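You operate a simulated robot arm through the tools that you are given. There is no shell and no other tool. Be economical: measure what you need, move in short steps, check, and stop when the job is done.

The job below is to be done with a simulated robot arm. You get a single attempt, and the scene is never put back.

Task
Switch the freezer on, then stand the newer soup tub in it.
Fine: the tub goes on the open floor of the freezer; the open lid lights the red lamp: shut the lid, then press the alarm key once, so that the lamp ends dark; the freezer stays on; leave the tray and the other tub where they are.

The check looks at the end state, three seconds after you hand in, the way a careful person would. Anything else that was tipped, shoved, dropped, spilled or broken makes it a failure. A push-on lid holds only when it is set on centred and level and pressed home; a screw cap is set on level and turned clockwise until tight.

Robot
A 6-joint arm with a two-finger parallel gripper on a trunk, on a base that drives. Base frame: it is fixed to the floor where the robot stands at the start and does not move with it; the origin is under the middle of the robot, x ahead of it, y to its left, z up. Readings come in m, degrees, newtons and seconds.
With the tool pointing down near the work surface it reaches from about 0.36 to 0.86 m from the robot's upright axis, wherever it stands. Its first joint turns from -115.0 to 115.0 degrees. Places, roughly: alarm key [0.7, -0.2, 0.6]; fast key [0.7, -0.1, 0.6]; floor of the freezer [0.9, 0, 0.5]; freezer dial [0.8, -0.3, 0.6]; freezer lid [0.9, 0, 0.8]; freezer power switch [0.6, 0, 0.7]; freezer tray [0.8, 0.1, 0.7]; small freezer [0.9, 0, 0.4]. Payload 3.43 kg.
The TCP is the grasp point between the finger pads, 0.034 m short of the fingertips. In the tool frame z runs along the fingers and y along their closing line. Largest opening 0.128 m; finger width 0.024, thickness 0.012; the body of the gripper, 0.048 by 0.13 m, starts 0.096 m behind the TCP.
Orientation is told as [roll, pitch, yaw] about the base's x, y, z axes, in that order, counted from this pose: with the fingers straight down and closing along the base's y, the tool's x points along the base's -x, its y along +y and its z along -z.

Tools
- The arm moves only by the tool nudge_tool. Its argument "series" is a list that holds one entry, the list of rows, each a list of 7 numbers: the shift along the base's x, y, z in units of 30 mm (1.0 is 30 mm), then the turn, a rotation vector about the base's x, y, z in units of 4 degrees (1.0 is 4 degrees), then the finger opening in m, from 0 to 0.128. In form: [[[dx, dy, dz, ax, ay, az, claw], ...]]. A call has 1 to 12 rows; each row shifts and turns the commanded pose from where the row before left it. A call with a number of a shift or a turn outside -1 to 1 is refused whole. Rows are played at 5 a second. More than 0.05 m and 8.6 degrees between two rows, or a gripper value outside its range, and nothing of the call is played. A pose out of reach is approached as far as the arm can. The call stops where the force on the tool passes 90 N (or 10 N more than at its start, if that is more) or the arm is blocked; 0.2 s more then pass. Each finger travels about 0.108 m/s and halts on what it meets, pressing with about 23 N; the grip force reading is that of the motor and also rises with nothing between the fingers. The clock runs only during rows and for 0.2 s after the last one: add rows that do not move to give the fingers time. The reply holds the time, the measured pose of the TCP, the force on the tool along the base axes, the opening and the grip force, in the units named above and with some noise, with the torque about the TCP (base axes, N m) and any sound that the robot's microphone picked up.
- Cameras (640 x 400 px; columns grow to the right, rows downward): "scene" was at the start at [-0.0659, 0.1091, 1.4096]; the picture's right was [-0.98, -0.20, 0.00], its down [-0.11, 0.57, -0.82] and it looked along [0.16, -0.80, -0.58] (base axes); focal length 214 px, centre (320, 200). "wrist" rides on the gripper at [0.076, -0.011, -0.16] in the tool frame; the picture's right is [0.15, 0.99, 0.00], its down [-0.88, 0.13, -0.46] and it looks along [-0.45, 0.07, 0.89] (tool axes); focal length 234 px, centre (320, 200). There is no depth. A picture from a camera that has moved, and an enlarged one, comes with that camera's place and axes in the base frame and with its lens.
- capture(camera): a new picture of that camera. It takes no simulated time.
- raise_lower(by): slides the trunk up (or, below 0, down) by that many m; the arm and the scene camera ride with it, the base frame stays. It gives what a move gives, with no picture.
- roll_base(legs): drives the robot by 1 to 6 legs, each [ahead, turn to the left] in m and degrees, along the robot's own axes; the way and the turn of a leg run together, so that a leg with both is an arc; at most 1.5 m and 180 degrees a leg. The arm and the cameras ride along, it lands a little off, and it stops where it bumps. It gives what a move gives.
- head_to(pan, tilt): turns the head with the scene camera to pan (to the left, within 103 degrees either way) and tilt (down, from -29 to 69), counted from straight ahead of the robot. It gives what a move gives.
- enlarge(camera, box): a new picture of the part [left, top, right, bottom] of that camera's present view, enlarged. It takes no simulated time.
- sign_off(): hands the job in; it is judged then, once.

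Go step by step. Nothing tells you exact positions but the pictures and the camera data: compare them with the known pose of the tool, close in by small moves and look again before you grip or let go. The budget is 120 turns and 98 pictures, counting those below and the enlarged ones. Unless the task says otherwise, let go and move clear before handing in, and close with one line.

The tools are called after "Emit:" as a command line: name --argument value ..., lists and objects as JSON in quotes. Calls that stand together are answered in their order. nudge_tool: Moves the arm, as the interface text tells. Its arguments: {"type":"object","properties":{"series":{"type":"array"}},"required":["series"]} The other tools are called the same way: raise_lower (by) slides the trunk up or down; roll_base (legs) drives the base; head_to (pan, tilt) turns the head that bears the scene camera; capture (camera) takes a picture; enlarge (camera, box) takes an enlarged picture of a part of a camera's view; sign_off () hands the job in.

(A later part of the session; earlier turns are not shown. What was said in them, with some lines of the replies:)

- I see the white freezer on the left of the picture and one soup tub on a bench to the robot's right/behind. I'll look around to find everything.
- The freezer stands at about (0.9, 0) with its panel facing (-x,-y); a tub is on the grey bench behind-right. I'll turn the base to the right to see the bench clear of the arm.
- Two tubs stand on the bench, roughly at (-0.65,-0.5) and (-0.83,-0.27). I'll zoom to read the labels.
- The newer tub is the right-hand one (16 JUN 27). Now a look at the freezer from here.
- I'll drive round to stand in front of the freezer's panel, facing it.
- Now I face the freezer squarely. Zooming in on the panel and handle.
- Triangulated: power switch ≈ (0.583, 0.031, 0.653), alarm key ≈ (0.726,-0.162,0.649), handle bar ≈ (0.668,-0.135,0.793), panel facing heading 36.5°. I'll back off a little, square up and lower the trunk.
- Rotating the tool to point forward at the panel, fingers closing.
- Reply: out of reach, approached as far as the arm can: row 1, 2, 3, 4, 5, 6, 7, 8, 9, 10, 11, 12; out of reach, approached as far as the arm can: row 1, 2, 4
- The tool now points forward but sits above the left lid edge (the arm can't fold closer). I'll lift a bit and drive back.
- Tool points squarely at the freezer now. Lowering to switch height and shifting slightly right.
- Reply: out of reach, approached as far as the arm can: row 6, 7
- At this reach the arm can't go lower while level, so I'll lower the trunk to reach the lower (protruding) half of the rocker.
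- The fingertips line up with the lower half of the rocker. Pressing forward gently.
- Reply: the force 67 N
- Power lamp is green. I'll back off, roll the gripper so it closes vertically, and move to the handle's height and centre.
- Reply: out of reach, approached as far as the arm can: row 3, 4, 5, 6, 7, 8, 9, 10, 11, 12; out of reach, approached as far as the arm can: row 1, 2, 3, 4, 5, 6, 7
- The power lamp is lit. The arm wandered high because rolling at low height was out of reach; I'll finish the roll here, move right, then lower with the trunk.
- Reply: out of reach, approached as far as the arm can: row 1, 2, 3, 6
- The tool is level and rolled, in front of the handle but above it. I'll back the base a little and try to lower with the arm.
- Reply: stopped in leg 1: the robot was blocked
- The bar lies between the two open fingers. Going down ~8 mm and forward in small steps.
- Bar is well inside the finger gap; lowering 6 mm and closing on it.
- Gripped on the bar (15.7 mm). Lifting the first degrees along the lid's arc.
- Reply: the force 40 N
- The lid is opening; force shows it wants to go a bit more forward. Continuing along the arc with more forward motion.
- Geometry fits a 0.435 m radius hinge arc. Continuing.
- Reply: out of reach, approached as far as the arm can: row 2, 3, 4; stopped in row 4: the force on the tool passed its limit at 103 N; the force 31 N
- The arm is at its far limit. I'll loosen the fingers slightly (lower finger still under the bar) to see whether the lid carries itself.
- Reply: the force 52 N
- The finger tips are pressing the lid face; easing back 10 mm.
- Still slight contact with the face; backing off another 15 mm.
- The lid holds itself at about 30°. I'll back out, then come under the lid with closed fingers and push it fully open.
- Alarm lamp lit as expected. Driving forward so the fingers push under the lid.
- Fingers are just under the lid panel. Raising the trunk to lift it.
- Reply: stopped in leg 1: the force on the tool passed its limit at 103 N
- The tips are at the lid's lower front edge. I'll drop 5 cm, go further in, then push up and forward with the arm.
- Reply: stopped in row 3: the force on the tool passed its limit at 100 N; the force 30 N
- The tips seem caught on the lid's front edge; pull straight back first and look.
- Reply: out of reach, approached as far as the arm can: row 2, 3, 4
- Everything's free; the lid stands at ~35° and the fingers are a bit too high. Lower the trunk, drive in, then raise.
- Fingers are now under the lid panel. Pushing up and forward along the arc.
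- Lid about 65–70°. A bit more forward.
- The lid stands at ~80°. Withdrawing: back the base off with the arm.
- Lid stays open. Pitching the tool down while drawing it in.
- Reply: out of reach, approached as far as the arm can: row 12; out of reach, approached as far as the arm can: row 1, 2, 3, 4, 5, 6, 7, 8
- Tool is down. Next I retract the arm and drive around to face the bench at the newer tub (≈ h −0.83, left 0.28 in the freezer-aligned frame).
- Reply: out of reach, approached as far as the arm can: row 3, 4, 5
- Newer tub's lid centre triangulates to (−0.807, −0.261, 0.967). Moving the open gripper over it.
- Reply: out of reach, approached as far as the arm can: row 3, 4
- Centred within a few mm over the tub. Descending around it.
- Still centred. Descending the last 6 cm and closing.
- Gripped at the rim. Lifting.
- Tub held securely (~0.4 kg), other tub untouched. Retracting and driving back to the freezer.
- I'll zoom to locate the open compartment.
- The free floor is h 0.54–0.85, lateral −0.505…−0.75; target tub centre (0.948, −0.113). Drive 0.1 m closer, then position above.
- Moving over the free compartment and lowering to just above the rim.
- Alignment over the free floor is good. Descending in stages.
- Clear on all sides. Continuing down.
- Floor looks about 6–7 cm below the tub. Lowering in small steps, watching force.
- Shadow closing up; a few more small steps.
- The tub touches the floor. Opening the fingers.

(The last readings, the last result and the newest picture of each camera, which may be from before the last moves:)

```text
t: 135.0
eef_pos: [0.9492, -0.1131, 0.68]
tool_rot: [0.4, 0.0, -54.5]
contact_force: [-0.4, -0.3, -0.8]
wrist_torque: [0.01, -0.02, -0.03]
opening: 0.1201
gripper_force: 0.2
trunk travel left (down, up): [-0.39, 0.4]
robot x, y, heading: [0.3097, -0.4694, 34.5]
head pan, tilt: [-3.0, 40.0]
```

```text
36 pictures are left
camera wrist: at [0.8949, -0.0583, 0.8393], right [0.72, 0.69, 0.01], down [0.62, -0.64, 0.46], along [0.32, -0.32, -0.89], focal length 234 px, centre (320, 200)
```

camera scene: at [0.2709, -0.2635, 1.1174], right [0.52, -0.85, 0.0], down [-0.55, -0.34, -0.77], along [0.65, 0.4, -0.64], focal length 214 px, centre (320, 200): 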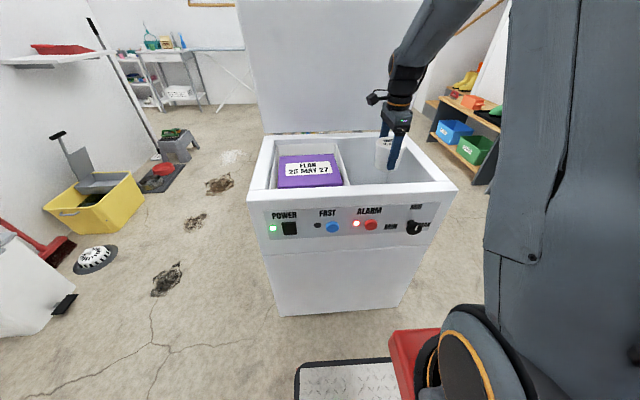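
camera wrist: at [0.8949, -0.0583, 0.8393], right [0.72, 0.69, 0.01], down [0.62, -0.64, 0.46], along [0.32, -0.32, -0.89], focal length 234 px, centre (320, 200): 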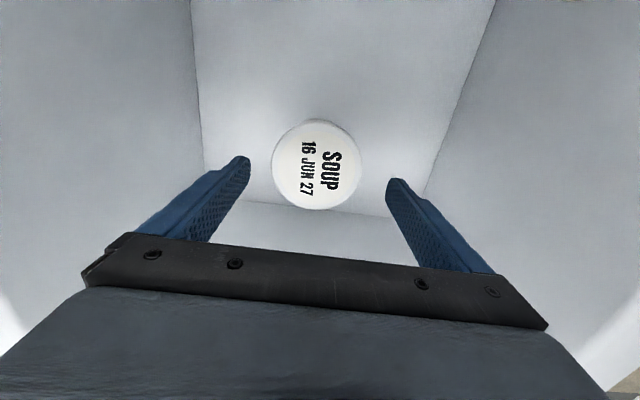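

The tub stands upright on the free floor. Rising clear and looking at the lid and handle.

Emit:
nudge_tool --series '[[[0, 0, 1, 0, 0, 0, 0.12], [0, 0, 1, 0, 0, 0, 0.12], [0, 0, 1, 0, 0, 0, 0.1], [0, 0, 1, 0, 0, 0, 0.1], [0, 0, 1, 0, 0, 0, 0.08], [-0.5, -0.37, 1, 0, 0, 0, 0.08], [-0.5, -0.37, 1, 0, 0, 0, 0.08], [-0.5, -0.37, 1, 0, 0, 0, 0.08], [-0.5, -0.37, 1, 0, 0, 0, 0.08], [-0.5, -0.37, 1, 0, 0, 0, 0.08], [0, 0, 1, 0, 0, 0, 0.08], [0, 0, 1, 0, 0, 0, 0.08]]]'

Emit:
raise_lower --by 0.25

Emit:
head_to --pan -3 --tilt 30

Emit:
capture --camera "scene"

Emit:
capture --camera "wrist"

```text
t: 137.6
eef_pos: [0.8734, -0.1705, 1.0398]
tool_rot: [0.5, 0.1, -54.4]
contact_force: [0.5, 0.9, -0.8]
wrist_torque: [0.0, 0.01, -0.02]
opening: 0.08
gripper_force: 0.1
trunk travel left (down, up): [-0.39, 0.4]
robot x, y, heading: [0.314, -0.4674, 34.3]
head pan, tilt: [-3.0, 40.0]
```

```text
t: 140.2
eef_pos: [0.8732, -0.1684, 1.2882]
tool_rot: [0.5, 0.1, -54.4]
contact_force: [-0.9, 0.1, 0.7]
wrist_torque: [-0.01, -0.03, -0.02]
opening: 0.0798
gripper_force: 0.0
trunk travel left (down, up): [-0.64, 0.15]
robot x, y, heading: [0.3095, -0.4642, 34.6]
head pan, tilt: [-3.0, 40.0]
```

```text
t: 140.9
eef_pos: [0.8724, -0.169, 1.2895]
tool_rot: [0.5, 0.1, -54.4]
contact_force: [-0.3, 0.7, -0.8]
wrist_torque: [-0.01, 0.02, 0.03]
opening: 0.0796
gripper_force: 0.0
trunk travel left (down, up): [-0.64, 0.15]
robot x, y, heading: [0.3135, -0.4654, 34.3]
head pan, tilt: [-3.0, 30.0]
```

```text
35 pictures are left
camera scene: at [0.2181, -0.3001, 1.3827], right [0.52, -0.85, 0.0], down [-0.43, -0.26, -0.87], along [0.74, 0.45, -0.5], focal length 214 px, centre (320, 200)
```

scene: 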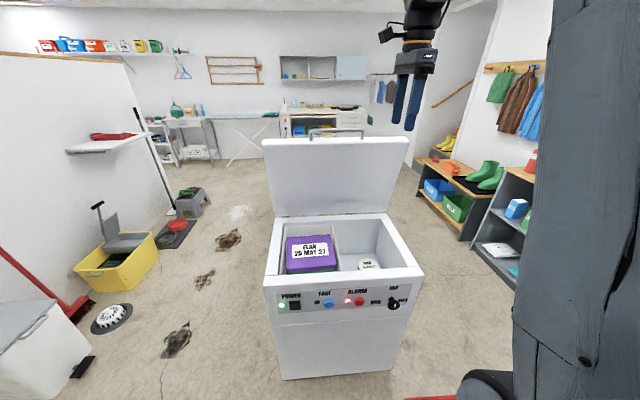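

```text
34 pictures are left
camera wrist: at [0.8186, -0.1148, 1.4493], right [0.72, 0.69, 0.01], down [0.62, -0.64, 0.46], along [0.32, -0.32, -0.89], focal length 234 px, centre (320, 200)
```

wrist: 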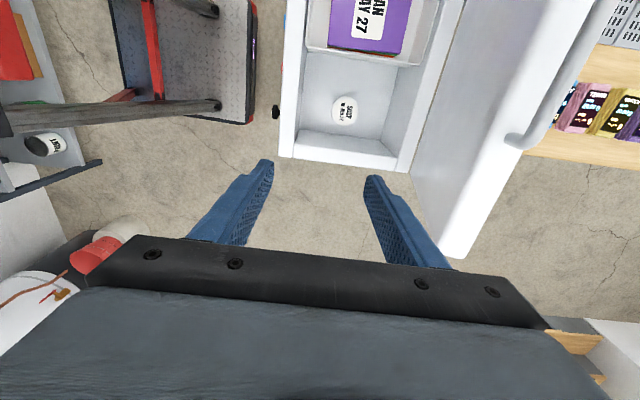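

Lid is at ~78°, handle bar centre ≈ (0.943, 0.070, 1.207). I'll drive slightly closer and straddle the bar from above.

Emit:
roll_base --legs '[[0.06, 2]]'

```text
t: 141.9
eef_pos: [0.91, -0.1133, 1.2894]
tool_rot: [0.6, 0.2, -52.3]
contact_force: [-0.5, 0.9, 0.7]
wrist_torque: [-0.01, 0.01, 0.01]
opening: 0.0801
gripper_force: 0.0
trunk travel left (down, up): [-0.64, 0.15]
robot x, y, heading: [0.3591, -0.4327, 36.7]
head pan, tilt: [-3.0, 30.0]
```

Emit:
nudge_tool --series '[[[0.157, 0.872, 0, 0, 0, 0, 0.07], [0.157, 0.872, 0, 0, 0, 0, 0.07], [0.157, 0.872, 0, 0, 0, 0, 0.07], [0.157, 0.872, 0, 0, 0, 0, 0.07], [0.157, 0.872, 0, 0, 0, 0, 0.07], [0.157, 0.872, 0, 0, 0, 0, 0.07], [0.157, 0.872, 0, 0, 0, 0, 0.07], [0, 0, 0, 0, 0, 0, 0.07]]]'

Emit:
capture --camera "wrist"

Emit:
capture --camera "scene"

```text
t: 143.7
eef_pos: [0.9443, 0.0697, 1.2904]
tool_rot: [0.6, 0.1, -52.3]
contact_force: [0.6, 0.3, -0.5]
wrist_torque: [0.0, 0.01, 0.0]
opening: 0.07
gripper_force: 0.0
trunk travel left (down, up): [-0.64, 0.15]
robot x, y, heading: [0.3595, -0.43, 36.5]
head pan, tilt: [-3.0, 30.0]
```

```text
33 pictures are left
camera wrist: at [0.8879, 0.1219, 1.4487], right [0.69, 0.72, 0.01], down [0.64, -0.62, 0.46], along [0.33, -0.31, -0.89], focal length 234 px, centre (320, 200)
```

wrist: 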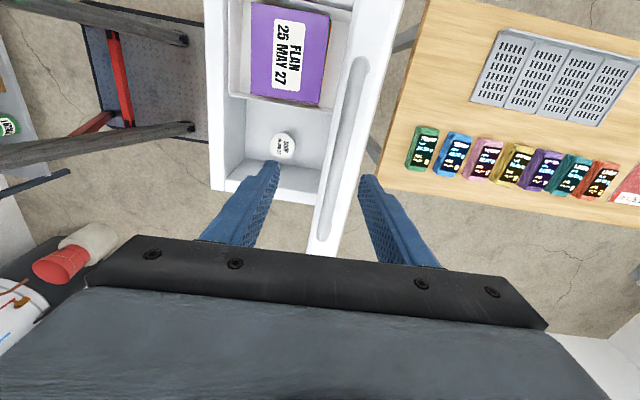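

```text
32 pictures are left
camera scene: at [0.261, -0.2686, 1.3828], right [0.55, -0.83, 0.0], down [-0.42, -0.28, -0.87], along [0.72, 0.48, -0.5], focal length 214 px, centre (320, 200)
```

scene: 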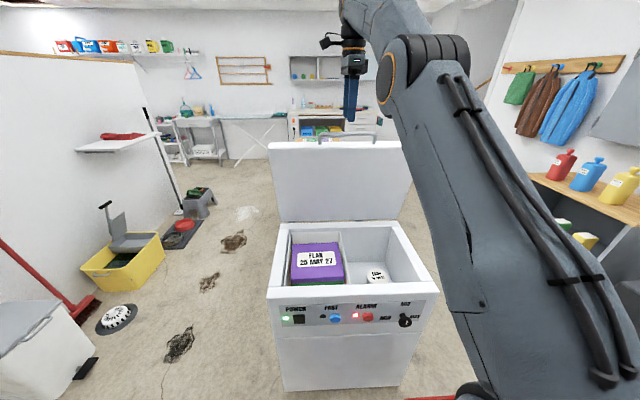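

Shift 1.5 cm further back and lower so the rear finger goes behind the bar.

Emit:
nudge_tool --series '[[[0.4, 0.3, 0, 0, 0, 0, 0.07], [0, 0, -0.7, 0, 0, 0, 0.07], [0, 0, -0.7, 0, 0, 0, 0.07], [0, 0, -0.6, 0, 0, 0, 0.07], [0, 0, 0, 0, 0, 0, 0.07]]]'

Emit:
capture --camera "wrist"

Emit:
enlarge --camera "scene" --box '[260, 60, 420, 160]'

```text
t: 144.9
eef_pos: [0.9482, 0.0746, 1.2289]
tool_rot: [0.6, 0.1, -52.3]
contact_force: [-0.6, 0.1, 0.1]
wrist_torque: [0.0, 0.02, 0.02]
opening: 0.0701
gripper_force: 0.0
out of reach, approached as far as the arm can: row 1
trunk travel left (down, up): [-0.64, 0.15]
robot x, y, heading: [0.3631, -0.4324, 36.9]
head pan, tilt: [-3.0, 30.0]
```

```text
31 pictures are left
camera wrist: at [0.8919, 0.1265, 1.3882], right [0.69, 0.72, 0.01], down [0.64, -0.62, 0.46], along [0.33, -0.31, -0.89], focal length 234 px, centre (320, 200)
```

wrist: 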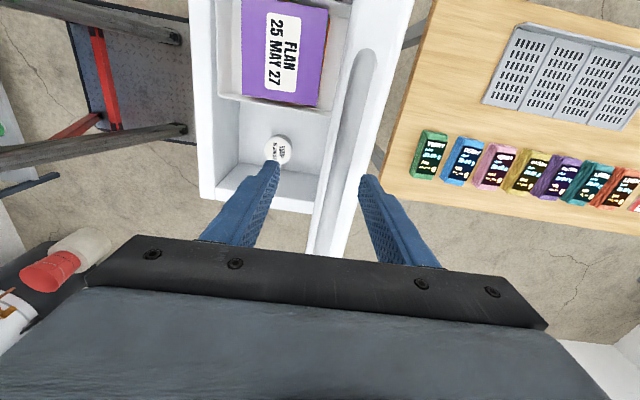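

```text
4.00 times, centred on (340, 110) of scene
camera zoom: at [0.2609, -0.2687, 1.3828], right [0.55, -0.83, 0.0], down [-0.42, -0.28, -0.87], along [0.72, 0.48, -0.5], focal length 858 px, centre (240, 560)
```

zoom: 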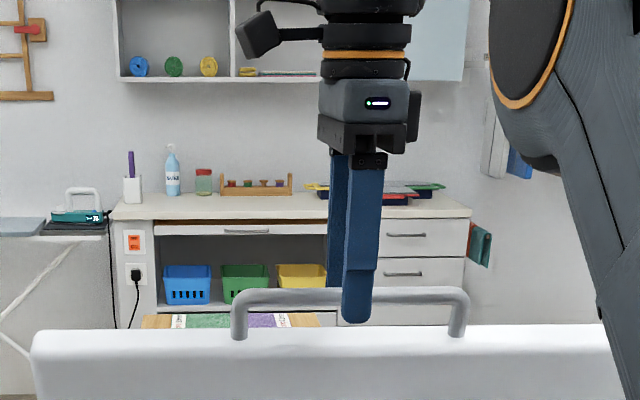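

Fingers straddle the bar. Narrowing to 40 mm and pulling the lid along its arc.

Emit:
nudge_tool --series '[[[0, 0, -0.12, 0, 0, 0, 0.04], [0, 0, 0, 0, 0, 0, 0.04], [-0.789, -0.585, -0.2, 0, 0, 0, 0.04], [-0.773, -0.573, -0.28, 0, 0, 0, 0.04], [-0.757, -0.561, -0.35, 0, 0, 0, 0.04], [-0.731, -0.541, -0.42, 0, 0, 0, 0.04], [0, 0, 0, 0, 0, 0, 0.04]]]'

Emit:
capture --camera "wrist"

Emit:
enlarge --camera "scene" --box '[240, 60, 420, 200]'

```text
t: 146.5
eef_pos: [0.8586, 0.0059, 1.1869]
tool_rot: [0.5, 0.0, -52.3]
contact_force: [-0.1, -0.3, -0.3]
wrist_torque: [-0.02, 0.02, -0.02]
opening: 0.0399
gripper_force: 0.1
trunk travel left (down, up): [-0.64, 0.15]
robot x, y, heading: [0.3598, -0.4311, 36.3]
head pan, tilt: [-3.0, 30.0]
```

```text
29 pictures are left
camera wrist: at [0.8022, 0.06, 1.3457], right [0.69, 0.72, 0.01], down [0.64, -0.62, 0.46], along [0.33, -0.31, -0.89], focal length 234 px, centre (320, 200)
```

wrist: 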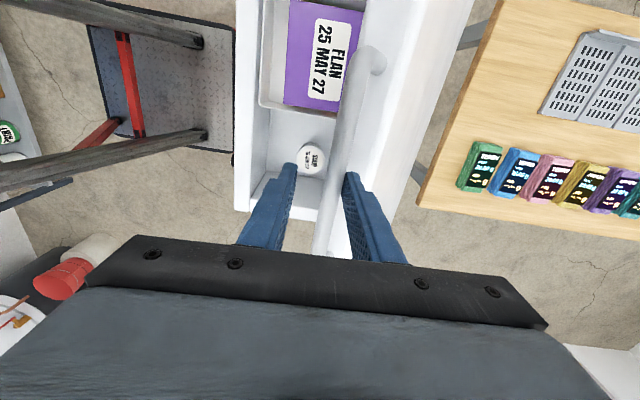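

```text
2.86 times, centred on (330, 130) of scene
camera zoom: at [0.2609, -0.2687, 1.3828], right [0.55, -0.83, 0.0], down [-0.42, -0.28, -0.87], along [0.72, 0.48, -0.5], focal length 613 px, centre (291, 400)
```

zoom: 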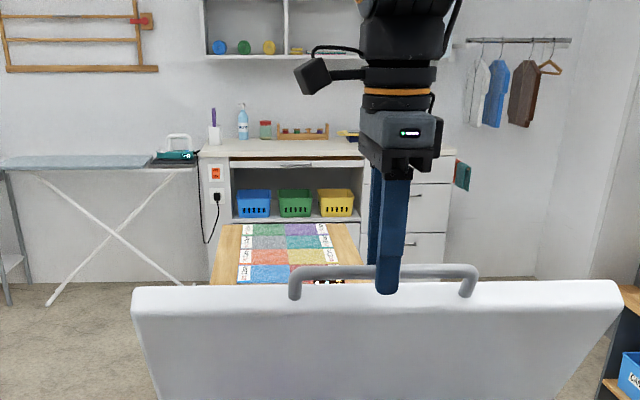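

The lid follows. Continuing along the arc.

Emit:
nudge_tool --series '[[[-0.715, -0.53, -0.45, 0, 0, 0, 0.04], [-0.69, -0.512, -0.51, 0, 0, 0, 0.04], [-0.658, -0.488, -0.57, 0, 0, 0, 0.04], [-0.626, -0.464, -0.63, 0, 0, 0, 0.04], [0, 0, 0, 0, 0, 0, 0.04]]]'

Emit:
capture --camera "wrist"

```text
t: 147.7
eef_pos: [0.7776, -0.0515, 1.1245]
tool_rot: [0.7, 0.1, -52.3]
contact_force: [0.2, 1.2, 0.9]
wrist_torque: [0.03, -0.04, -0.03]
opening: 0.0403
gripper_force: 0.2
trunk travel left (down, up): [-0.64, 0.15]
robot x, y, heading: [0.3575, -0.4328, 36.8]
head pan, tilt: [-3.0, 30.0]
```

```text
27 pictures are left
camera wrist: at [0.7214, -0.0006, 1.2833], right [0.69, 0.72, 0.01], down [0.64, -0.62, 0.46], along [0.33, -0.31, -0.89], focal length 234 px, centre (320, 200)
```

wrist: 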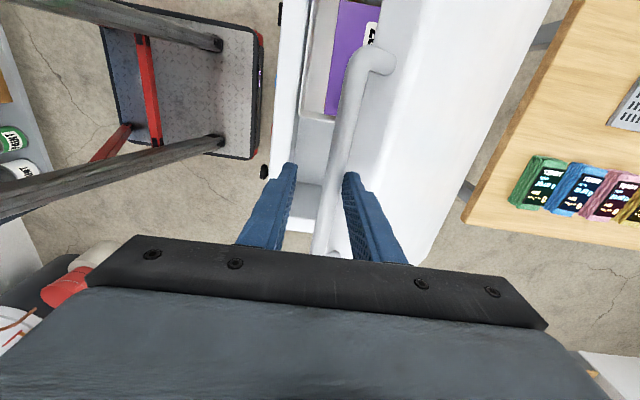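

Emit:
nudge_tool --series '[[[-0.602, -0.446, -0.66, 0, 0, 0, 0.04], [-0.56, -0.416, -0.72, 0, 0, 0, 0.04], [-0.516, -0.383, -0.77, 0, 0, 0, 0.04], [-0.471, -0.349, -0.81, 0, 0, 0, 0.04], [0, 0, 0, 0, 0, 0, 0.04]]]'

Emit:
capture --camera "wrist"

```text
t: 148.9
eef_pos: [0.712, -0.1024, 1.0358]
tool_rot: [0.5, 0.2, -52.4]
contact_force: [1.6, 0.9, 0.7]
wrist_torque: [0.02, -0.03, -0.04]
opening: 0.041
gripper_force: 1.3
trunk travel left (down, up): [-0.64, 0.15]
robot x, y, heading: [0.3634, -0.4337, 36.7]
head pan, tilt: [-3.0, 30.0]
```

```text
26 pictures are left
camera wrist: at [0.6562, -0.0499, 1.1951], right [0.69, 0.72, 0.01], down [0.64, -0.62, 0.46], along [0.33, -0.31, -0.89], focal length 234 px, centre (320, 200)
```

wrist: 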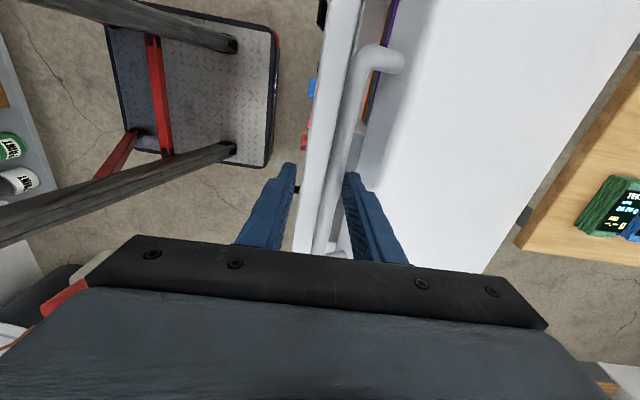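

Lid at ~33°. Lifting out, moving over the lid with closed fingers to press it shut from above.

Emit:
nudge_tool --series '[[[-0.1, -0.07, 0.5, 0, 0, 0, 0.05], [0, 0, 1, 0, 0, 0, 0.05], [0, 0, 1, 0, 0, 0, 0.05], [0, 0, 1, 0, 0, 0, 0.0], [0.8, 0.6, 0, 0, 0, 0, 0.0], [0.8, 0.6, 0, 0, 0, 0, 0.0], [0.8, 0.6, 0, 0, 0, 0, 0.0], [0, 0, 0, 0, 0, 0, 0.0]]]'

Emit:
capture --camera "wrist"

Emit:
capture --camera "scene"

```text
t: 150.7
eef_pos: [0.7814, -0.0508, 1.14]
tool_rot: [0.5, 0.1, -52.3]
contact_force: [-0.9, 0.4, -0.4]
wrist_torque: [0.02, 0.03, 0.0]
opening: 0.0
gripper_force: 22.9
trunk travel left (down, up): [-0.64, 0.15]
robot x, y, heading: [0.3599, -0.4317, 36.9]
head pan, tilt: [-3.0, 30.0]
```

```text
25 pictures are left
camera wrist: at [0.7252, 0.0024, 1.2998], right [0.69, 0.72, 0.01], down [0.64, -0.62, 0.46], along [0.33, -0.31, -0.89], focal length 234 px, centre (320, 200)
```

wrist: 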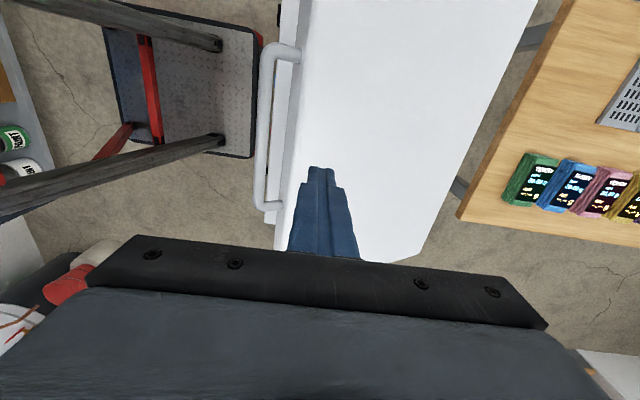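

```text
24 pictures are left
camera scene: at [0.2608, -0.2688, 1.3828], right [0.55, -0.83, 0.0], down [-0.42, -0.28, -0.87], along [0.72, 0.48, -0.5], focal length 214 px, centre (320, 200)
```

scene: 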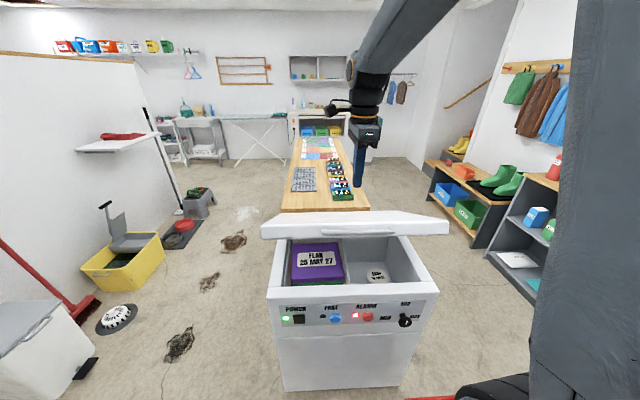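

Pressing the lid down.

Emit:
nudge_tool --series '[[[0, 0, -0.8, 0, 0, 0, 0.0], [0, 0, -0.8, 0, 0, 0, 0.0], [0, 0, -0.7, 0, 0, 0, 0.0], [0, 0, -0.7, 0, 0, 0, 0.0], [0, 0, -0.6, 0, 0, 0, 0.0], [0, 0, -0.6, 0, 0, 0, 0.0], [0, 0, -0.6, 0, 0, 0, 0.0], [0, 0, -0.6, 0, 0, 0, 0.0], [0, 0, 0, 0, 0, 0, 0.0]]]'

Emit:
capture --camera "scene"

```text
t: 152.7
eef_pos: [0.7822, -0.0506, 0.9773]
tool_rot: [0.5, 0.1, -52.4]
contact_force: [0.3, -0.2, -0.6]
wrist_torque: [0.03, 0.0, -0.02]
opening: 0.0
gripper_force: 23.4
trunk travel left (down, up): [-0.64, 0.15]
robot x, y, heading: [0.36, -0.4343, 36.5]
head pan, tilt: [-3.0, 30.0]
```

```text
23 pictures are left
camera scene: at [0.2608, -0.2687, 1.3828], right [0.55, -0.83, 0.0], down [-0.42, -0.28, -0.87], along [0.72, 0.48, -0.5], focal length 214 px, centre (320, 200)
```

scene: 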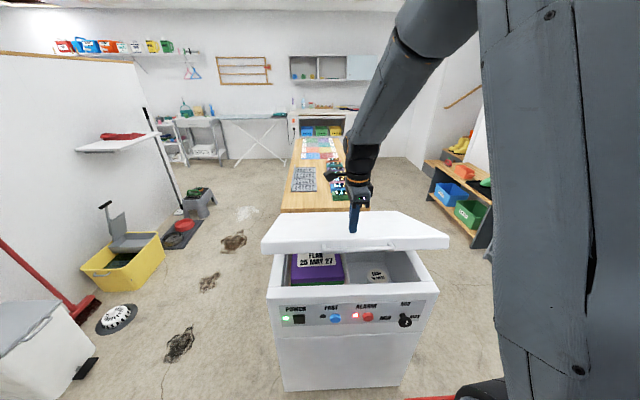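

Emit:
nudge_tool --series '[[[0, 0, -0.5, 0, 0, 0, 0.0], [0, 0, -0.5, 0, 0, 0, 0.0], [0, 0, -0.5, 0, 0, 0, 0.0], [0, 0, -0.5, 0, 0, 0, 0.0], [0, 0, -0.5, 0, 0, 0, 0.0], [0, 0, -0.5, 0, 0, 0, 0.0], [0, 0, -0.3, 0, 0, 0, 0.0], [0, 0, 0, 0, 0, 0, 0.0]]]'

Emit:
capture --camera "scene"

```text
t: 154.5
eef_pos: [0.782, -0.05, 0.879]
tool_rot: [0.6, 0.1, -52.3]
contact_force: [0.2, -0.2, -0.1]
wrist_torque: [0.01, -0.01, -0.01]
opening: 0.0
gripper_force: 23.2
trunk travel left (down, up): [-0.64, 0.15]
robot x, y, heading: [0.361, -0.433, 36.6]
head pan, tilt: [-3.0, 30.0]
```

```text
22 pictures are left
camera scene: at [0.2609, -0.2687, 1.3828], right [0.55, -0.83, 0.0], down [-0.42, -0.28, -0.87], along [0.72, 0.48, -0.5], focal length 214 px, centre (320, 200)
```

scene: 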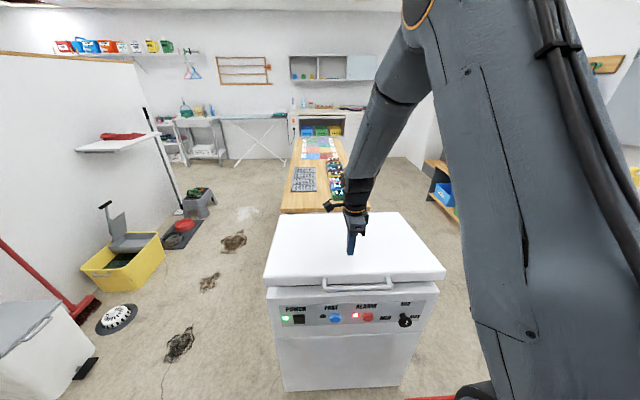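

Nearly closed. Pressing until firm contact.

Emit:
nudge_tool --series '[[[0, 0, -0.3, 0, 0, 0, 0.0], [0, 0, -0.3, 0, 0, 0, 0.0], [0, 0, 0, 0, 0, 0, 0.0]]]'

Emit:
nudge_tool --series '[[[0, 0, -0.25, 0, 0, 0, 0.0], [0, 0, 0, 0, 0, 0, 0.0]]]'

Emit:
nudge_tool --series '[[[0, 0, -0.2, 0, 0, 0, 0.0], [0, 0, 0, 0, 0, 0, 0.0]]]'

Emit:
nudge_tool --series '[[[0, 0, -0.2, 0, 0, 0, 0.0], [0, 0, 0, 0, 0, 0, 0.0]]]'

Emit:
enlarge --camera "scene" --box '[250, 200, 450, 330]'

```text
t: 155.3
eef_pos: [0.783, -0.0485, 0.8609]
tool_rot: [0.6, 0.2, -52.4]
contact_force: [0.6, 0.1, -1.2]
wrist_torque: [-0.02, -0.01, 0.01]
opening: 0.0
gripper_force: 22.9
trunk travel left (down, up): [-0.64, 0.15]
robot x, y, heading: [0.3628, -0.4341, 36.5]
head pan, tilt: [-3.0, 30.0]
```

```text
t: 155.9
eef_pos: [0.7821, -0.048, 0.854]
tool_rot: [0.6, 0.1, -52.4]
contact_force: [0.2, -0.2, 1.4]
wrist_torque: [-0.01, -0.02, -0.01]
opening: 0.0
gripper_force: 23.1
trunk travel left (down, up): [-0.64, 0.15]
robot x, y, heading: [0.3589, -0.4309, 36.7]
head pan, tilt: [-3.0, 30.0]
```

```text
t: 156.5
eef_pos: [0.7823, -0.0482, 0.8472]
tool_rot: [0.4, 0.1, -52.3]
contact_force: [0.3, 0.0, -0.1]
wrist_torque: [0.02, 0.02, 0.01]
opening: 0.0
gripper_force: 22.7
trunk travel left (down, up): [-0.64, 0.15]
robot x, y, heading: [0.359, -0.4344, 36.3]
head pan, tilt: [-3.0, 30.0]
```

```text
t: 157.1
eef_pos: [0.7818, -0.0505, 0.8426]
tool_rot: [0.7, 0.0, -52.3]
contact_force: [-7.1, -0.6, 28.3]
wrist_torque: [-0.28, 0.25, -0.08]
opening: 0.0
gripper_force: 22.5
trunk travel left (down, up): [-0.64, 0.15]
robot x, y, heading: [0.3649, -0.4312, 36.7]
head pan, tilt: [-3.0, 30.0]
```

```text
3.08 times, centred on (350, 265) of scene
camera zoom: at [0.2597, -0.2694, 1.383], right [0.55, -0.83, 0.0], down [-0.42, -0.28, -0.87], along [0.72, 0.48, -0.5], focal length 660 px, centre (228, 0)
```

zoom: 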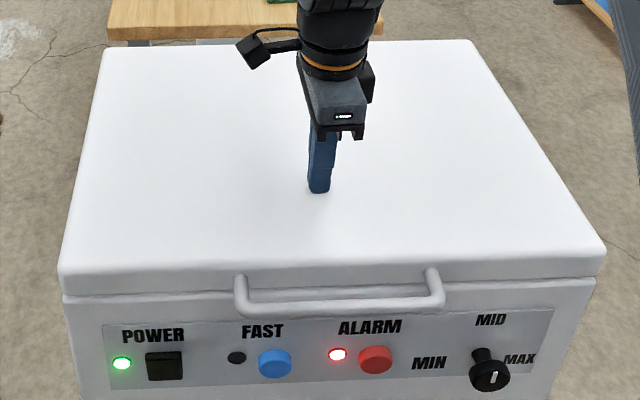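

Lid is closed flat (28 N contact, seam flush). Lifting off while turning the tool back to its original yaw; then I back off to press the alarm key.

Emit:
nudge_tool --series '[[[0, 0, 1, 0, 0, 0, 0.0], [0, 0, 1, 0, 0, 0, 0.0], [0, 0, 1, 0, 0, 1, 0.0], [0, 0, 1, 0, 0, 1, 0.0], [0, 0, 1, 0, 0, 1, 0.0], [0, 0, 1, 0, 0, 1, 0.0], [0, 0, 1, 0, 0, 1, 0.0], [0, 0, 1, 0, 0, 1, 0.0], [0, 0, 1, 0, 0, 1, 0.0], [0, 0, 1, 0, 0, 1, 0.0], [0, 0, 1, 0, 0, 1, 0.0], [0, 0, 1, 0, 0, 1, 0.0]]]'

Emit:
roll_base --legs '[[-0.39, 0]]'

Emit:
nudge_tool --series '[[[0, 0, 1, 0, 0, 1, 0.0], [0, 0, 1, 0, 0, 1, 0.0], [0, 0, 1, 0, 0, 1, 0.0], [0, 0, 0, 0, 0, 1, 0.0], [0, 0, 0, 0, 0, 1, 0.0], [0, 0, 0, 0, 0, 1, 0.0], [0, 0, 0, 0, 0, 1, 0.0], [0, 0, 0, 0, 0, 1, 0.0], [0, 0, 0, 0, 0, 1, 0.0], [0, 0, 0, 0, 0, 1, 0.0], [0, 0, 0, 0, 0, 1, 0.0], [0, 0, 0, 0, 0, 1, 0.0]]]'

```text
t: 159.7
eef_pos: [0.7824, -0.049, 1.2023]
tool_rot: [0.7, 0.1, -12.2]
contact_force: [0.6, -0.5, -0.1]
wrist_torque: [-0.01, 0.02, 0.03]
opening: 0.0001
gripper_force: 22.6
trunk travel left (down, up): [-0.64, 0.15]
robot x, y, heading: [0.3612, -0.4344, 36.5]
head pan, tilt: [-3.0, 30.0]
```

```text
t: 162.1
eef_pos: [0.4717, -0.2783, 1.2027]
tool_rot: [0.5, 0.0, -12.2]
contact_force: [0.4, 0.1, -0.2]
wrist_torque: [-0.01, 0.01, -0.01]
opening: 0.0
gripper_force: 22.6
trunk travel left (down, up): [-0.64, 0.15]
robot x, y, heading: [0.0506, -0.6631, 36.7]
head pan, tilt: [-3.0, 30.0]
```

```text
t: 164.7
eef_pos: [0.4719, -0.2783, 1.292]
tool_rot: [0.5, 0.1, 35.9]
contact_force: [-0.6, -0.1, 0.6]
wrist_torque: [0.0, 0.03, 0.02]
opening: 0.0
gripper_force: 23.0
trunk travel left (down, up): [-0.64, 0.15]
robot x, y, heading: [0.049, -0.6638, 36.4]
head pan, tilt: [-3.0, 30.0]
```

Now pitching the tool to point at the panel.

Emit:
nudge_tool --series '[[[0.22, 0.16, 0, 0.741, -1, 0, 0.0], [0.22, 0.16, 0, 0.741, -1, 0, 0.0], [0.22, 0.16, 0, 0.741, -1, 0, 0.0], [0.22, 0.16, 0, 0.741, -1, 0, 0.0], [0.22, 0.16, 0, 0.741, -1, 0, 0.0], [0.22, 0.16, 0, 0.741, -1, 0, 0.0], [0.22, 0.16, 0, 0.741, -1, 0, 0.0], [0.22, 0.16, 0, 0.741, -1, 0, 0.0], [0.22, 0.16, 0, 0.741, -1, 0, 0.0], [0.22, 0.16, 0, 0.741, -1, 0, 0.0], [0.22, 0.16, 0, 0.741, -1, 0, 0.0], [0.22, 0.16, 0, 0.741, -1, 0, 0.0]]]'

Emit:
nudge_tool --series '[[[0, 0, 0, 0.741, -1, 0, 0.0], [0, 0, 0, 0.741, -1, 0, 0.0], [0, 0, 0, 0.741, -1, 0, 0.0], [0, 0, 0, 0.741, -1, 0, 0.0], [0, 0, 0, 0.741, -1, 0, 0.0], [0, 0, 0, 0.741, -1, 0, 0.0], [0, 0, 0, 0, 0, 0, 0.0]]]'

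```text
t: 167.3
eef_pos: [0.5501, -0.2191, 1.2944]
tool_rot: [2.0, -59.7, 34.9]
contact_force: [-0.1, -0.1, 0.2]
wrist_torque: [0.01, -0.04, 0.04]
opening: 0.0
gripper_force: 23.3
trunk travel left (down, up): [-0.64, 0.15]
robot x, y, heading: [0.0548, -0.664, 36.7]
head pan, tilt: [-3.0, 30.0]
```

```text
t: 168.9
eef_pos: [0.5542, -0.2252, 1.2915]
tool_rot: [8.6, -85.4, 27.1]
contact_force: [-0.3, -0.7, -0.8]
wrist_torque: [0.02, 0.01, -0.01]
opening: 0.0002
gripper_force: 22.9
out of reach, approached as far as the arm can: row 2
trunk travel left (down, up): [-0.64, 0.15]
robot x, y, heading: [0.0519, -0.6622, 36.9]
head pan, tilt: [-3.0, 30.0]
```

Level and in front of the freezer with clearance. Lowering the trunk to key height.

Emit:
raise_lower --by -0.63

Emit:
nudge_tool --series '[[[0.5, -0.67, -0.2, 0, 0, 0, 0.0], [0.5, -0.67, -0.2, 0, 0, 0, 0.0], [0, 0, 0, 0, 0, 0, 0.0]]]'

Emit:
capture --camera "wrist"

```text
refused: -0.63 is not a number from -0.4 to 0.4
```

```text
t: 169.7
eef_pos: [0.556, -0.2335, 1.2845]
tool_rot: [7.5, -85.3, 27.4]
contact_force: [-0.6, 0.1, 0.8]
wrist_torque: [0.01, 0.04, -0.02]
opening: 0.0
gripper_force: 23.2
out of reach, approached as far as the arm can: row 1, 2
trunk travel left (down, up): [-0.64, 0.15]
robot x, y, heading: [0.0493, -0.6619, 36.6]
head pan, tilt: [-3.0, 30.0]
```

```text
20 pictures are left
camera wrist: at [0.4272, -0.3354, 1.2218], right [-0.58, 0.81, -0.14], down [-0.38, -0.12, 0.92], along [0.72, 0.58, 0.38], focal length 234 px, centre (320, 200)
```

wrist: 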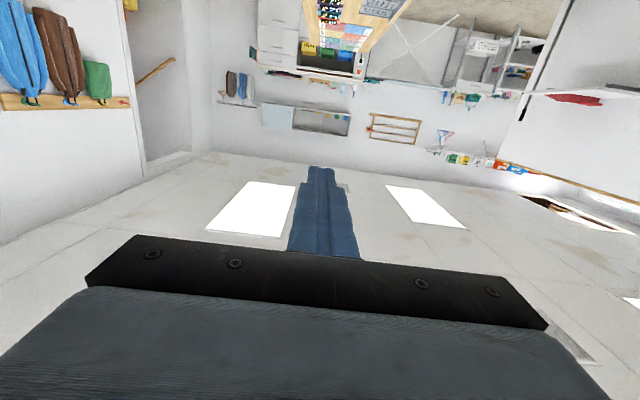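

The trunk step is limited; I'll lower in two goes and adjust laterally with a bit of forward motion.

Emit:
raise_lower --by -0.32

Emit:
raise_lower --by -0.31

Emit:
nudge_tool --series '[[[0.8, 0.6, 0, 0, 0, 0, 0.0], [0.5, -0.67, -0.1, 0, 0, 0, 0.0], [0.4, -0.53, -0.1, 0, 0, 0, 0.0], [0, 0, 0, 0, 0, 0, 0.0]]]'

Emit:
capture --camera "wrist"

```text
t: 172.9
eef_pos: [0.5559, -0.2318, 0.965]
tool_rot: [8.4, -85.6, 27.3]
contact_force: [0.3, -1.3, 0.5]
wrist_torque: [-0.05, -0.04, -0.02]
opening: 0.0
gripper_force: 22.9
trunk travel left (down, up): [-0.32, 0.47]
robot x, y, heading: [0.0543, -0.6613, 36.6]
head pan, tilt: [-3.0, 30.0]
```

```text
t: 176.0
eef_pos: [0.6067, -0.1944, 0.655]
tool_rot: [8.6, -85.5, 27.1]
contact_force: [0.7, 0.1, -0.1]
wrist_torque: [-0.01, -0.02, -0.01]
opening: 0.0002
gripper_force: 23.1
trunk travel left (down, up): [-0.01, 0.78]
robot x, y, heading: [0.0519, -0.6645, 36.6]
head pan, tilt: [-3.0, 30.0]
```

```text
t: 177.0
eef_pos: [0.6341, -0.1828, 0.654]
tool_rot: [7.8, -85.4, 27.2]
contact_force: [0.2, 0.7, -0.5]
wrist_torque: [0.01, -0.03, 0.03]
opening: 0.0
gripper_force: 23.1
out of reach, approached as far as the arm can: row 2, 3
trunk travel left (down, up): [-0.01, 0.78]
robot x, y, heading: [0.0492, -0.6615, 36.7]
head pan, tilt: [-3.0, 30.0]
```

```text
19 pictures are left
camera wrist: at [0.5061, -0.2881, 0.5913], right [-0.58, 0.8, -0.13], down [-0.38, -0.12, 0.92], along [0.72, 0.58, 0.38], focal length 234 px, centre (320, 200)
```

wrist: 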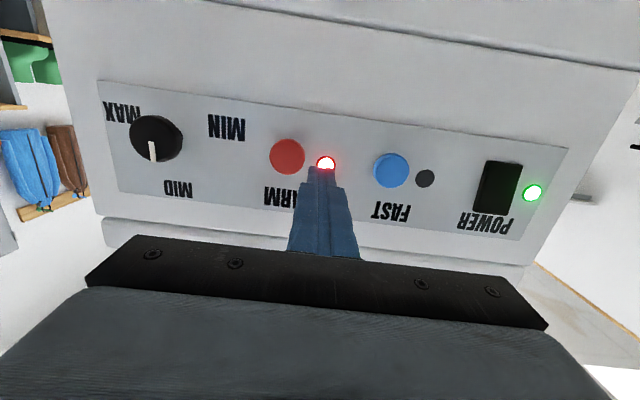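

Fingers are at key height but 4 cm left of the key (over the lamp). Turning the base slightly right to line up.

Emit:
roll_base --legs '[[0, -2.8]]'

Emit:
capture --camera "wrist"

```text
t: 177.8
eef_pos: [0.6578, -0.2134, 0.6541]
tool_rot: [8.0, -85.4, 24.5]
contact_force: [-0.5, -0.2, -0.4]
wrist_torque: [0.01, 0.05, -0.01]
opening: 0.0002
gripper_force: 23.0
trunk travel left (down, up): [-0.01, 0.78]
robot x, y, heading: [0.0512, -0.6643, 33.7]
head pan, tilt: [-3.0, 30.0]
```

```text
18 pictures are left
camera wrist: at [0.5239, -0.3108, 0.5913], right [-0.54, 0.83, -0.13], down [-0.39, -0.1, 0.92], along [0.75, 0.55, 0.38], focal length 234 px, centre (320, 200)
```

wrist: 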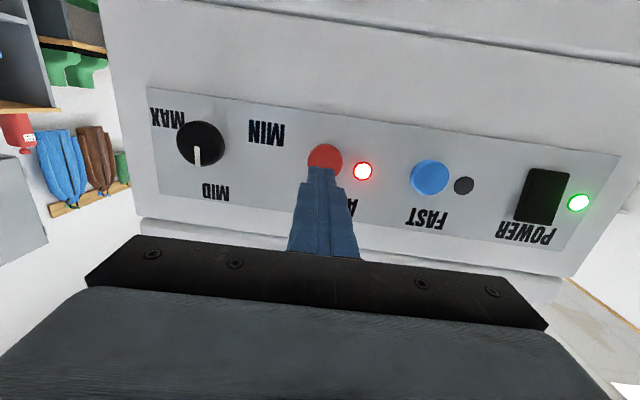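

Lined up with the key (z≈0.647). Advancing to contact in small steps, pressing once.

Emit:
nudge_tool --series '[[[0.4, 0.3, -0.1, 0, 0, 0, 0.0], [0.4, 0.3, -0.05, 0, 0, 0, 0.0], [0, 0, 0, 0, 0, 0, 0.0]]]'

Emit:
nudge_tool --series '[[[0.2, 0.15, 0, 0, 0, 0, 0.0], [0, 0, 0, 0, 0, 0, 0.0]]]'

Emit:
capture --camera "wrist"

```text
t: 178.6
eef_pos: [0.6815, -0.1947, 0.6488]
tool_rot: [7.4, -85.3, 24.7]
contact_force: [0.2, 0.5, -0.6]
wrist_torque: [0.0, 0.0, 0.03]
opening: 0.0001
gripper_force: 22.4
trunk travel left (down, up): [-0.01, 0.78]
robot x, y, heading: [0.0538, -0.6639, 33.7]
head pan, tilt: [-3.0, 30.0]
```

```text
t: 179.2
eef_pos: [0.6872, -0.1911, 0.6494]
tool_rot: [7.3, -85.2, 24.7]
contact_force: [0.7, -0.1, 0.1]
wrist_torque: [0.01, -0.02, 0.01]
opening: 0.0004
gripper_force: 23.0
trunk travel left (down, up): [-0.01, 0.78]
robot x, y, heading: [0.0528, -0.6619, 33.6]
head pan, tilt: [-3.0, 30.0]
```

```text
17 pictures are left
camera wrist: at [0.5531, -0.2869, 0.5872], right [-0.53, 0.83, -0.14], down [-0.39, -0.1, 0.92], along [0.75, 0.54, 0.38], focal length 234 px, centre (320, 200)
```

wrist: 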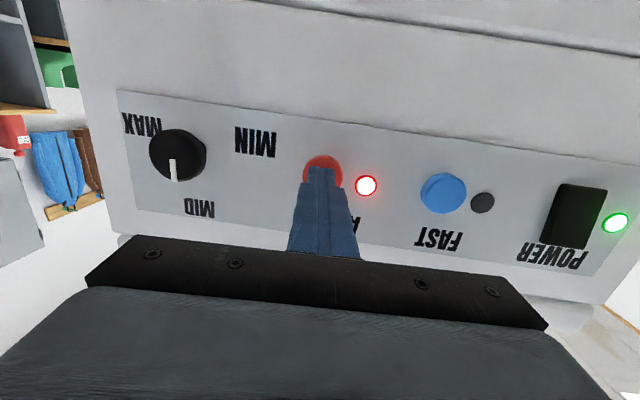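

Emit:
nudge_tool --series '[[[0.2, 0.15, 0, 0, 0, 0, 0.0], [0, 0, 0, 0, 0, 0, 0.0]]]'

Emit:
nudge_tool --series '[[[0.15, 0.11, 0, 0, 0, 0, 0.0], [0, 0, 0, 0, 0, 0, 0.0]]]'

Emit:
capture --camera "wrist"

```text
t: 179.8
eef_pos: [0.6942, -0.1851, 0.6506]
tool_rot: [7.2, -85.3, 24.7]
contact_force: [-1.1, 0.0, -1.2]
wrist_torque: [0.01, 0.01, 0.01]
opening: 0.0
gripper_force: 23.0
trunk travel left (down, up): [-0.01, 0.78]
robot x, y, heading: [0.052, -0.6657, 34.1]
head pan, tilt: [-3.0, 30.0]
```

```text
t: 180.4
eef_pos: [0.6967, -0.1823, 0.65]
tool_rot: [7.4, -85.3, 24.7]
contact_force: [-3.9, -5.4, -0.5]
wrist_torque: [0.04, -0.01, 0.01]
opening: 0.0
gripper_force: 23.2
trunk travel left (down, up): [-0.01, 0.78]
robot x, y, heading: [0.052, -0.6624, 33.5]
head pan, tilt: [-3.0, 30.0]
heard: click
```

```text
16 pictures are left
camera wrist: at [0.5624, -0.2792, 0.5876], right [-0.53, 0.83, -0.14], down [-0.39, -0.1, 0.92], along [0.75, 0.54, 0.38], focal length 234 px, centre (320, 200)
```

wrist: 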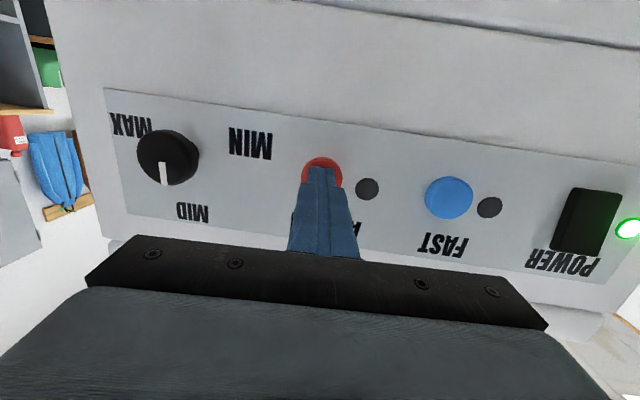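

Click heard; the alarm lamp is dark and power is still green. Backing away by the base and checking.

Emit:
roll_base --legs '[[-0.05, 0]]'

Emit:
raise_lower --by 0.4

Emit:
head_to --pan 0 --tilt 35

Emit:
capture --camera "scene"

```text
t: 181.3
eef_pos: [0.6574, -0.2043, 0.6503]
tool_rot: [6.6, -85.2, 25.1]
contact_force: [-0.4, -0.5, -0.7]
wrist_torque: [0.0, 0.0, 0.0]
opening: 0.0
gripper_force: 22.6
trunk travel left (down, up): [-0.01, 0.78]
robot x, y, heading: [0.0114, -0.684, 35.0]
head pan, tilt: [-3.0, 30.0]
```

```text
t: 185.2
eef_pos: [0.6569, -0.2051, 1.0515]
tool_rot: [6.0, -85.1, 25.1]
contact_force: [0.6, 0.0, -0.6]
wrist_torque: [0.0, -0.02, 0.02]
opening: 0.0001
gripper_force: 23.1
trunk travel left (down, up): [-0.41, 0.38]
robot x, y, heading: [0.0131, -0.6875, 35.0]
head pan, tilt: [-3.0, 30.0]
```

```text
t: 185.8
eef_pos: [0.6566, -0.204, 1.0513]
tool_rot: [6.1, -85.1, 25.1]
contact_force: [1.0, 0.3, 0.0]
wrist_torque: [0.01, 0.0, -0.02]
opening: 0.0
gripper_force: 22.7
trunk travel left (down, up): [-0.41, 0.38]
robot x, y, heading: [0.0108, -0.6848, 35.3]
head pan, tilt: [0.0, 35.0]
```

```text
15 pictures are left
camera scene: at [-0.0352, -0.4802, 1.145], right [0.57, -0.82, 0.0], down [-0.47, -0.33, -0.82], along [0.67, 0.47, -0.57], focal length 214 px, centre (320, 200)
```

scene: 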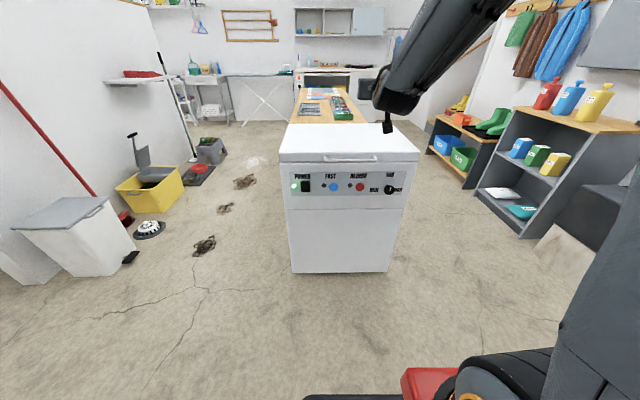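

Emit:
enlarge --camera "scene" --box '[270, 115, 430, 215]'

```text
4.00 times, centred on (350, 165) of scene
camera zoom: at [-0.0352, -0.4802, 1.145], right [0.57, -0.82, 0.0], down [-0.47, -0.33, -0.82], along [0.67, 0.47, -0.57], focal length 858 px, centre (200, 340)
```

zoom: 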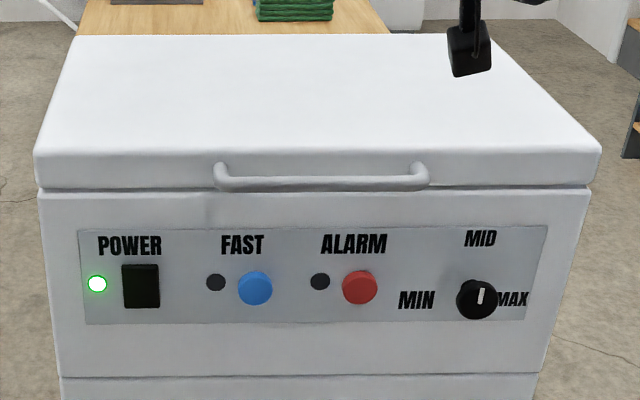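

The lid is shut flat, the power lamp is green, the alarm and fast lamps are dark, and the gripper is clear. Handing in.

Emit:
sign_off

```text
The job is handed in.
```

The freezer is on, and the newer soup tub (16 JUN 27) stands upright on its open floor. The lid is shut, and the alarm lamp is dark after one press of the key. The tray and the other tub are where they were. The base bumped something behind it once while reversing, and a later picture showed nothing out of place there.
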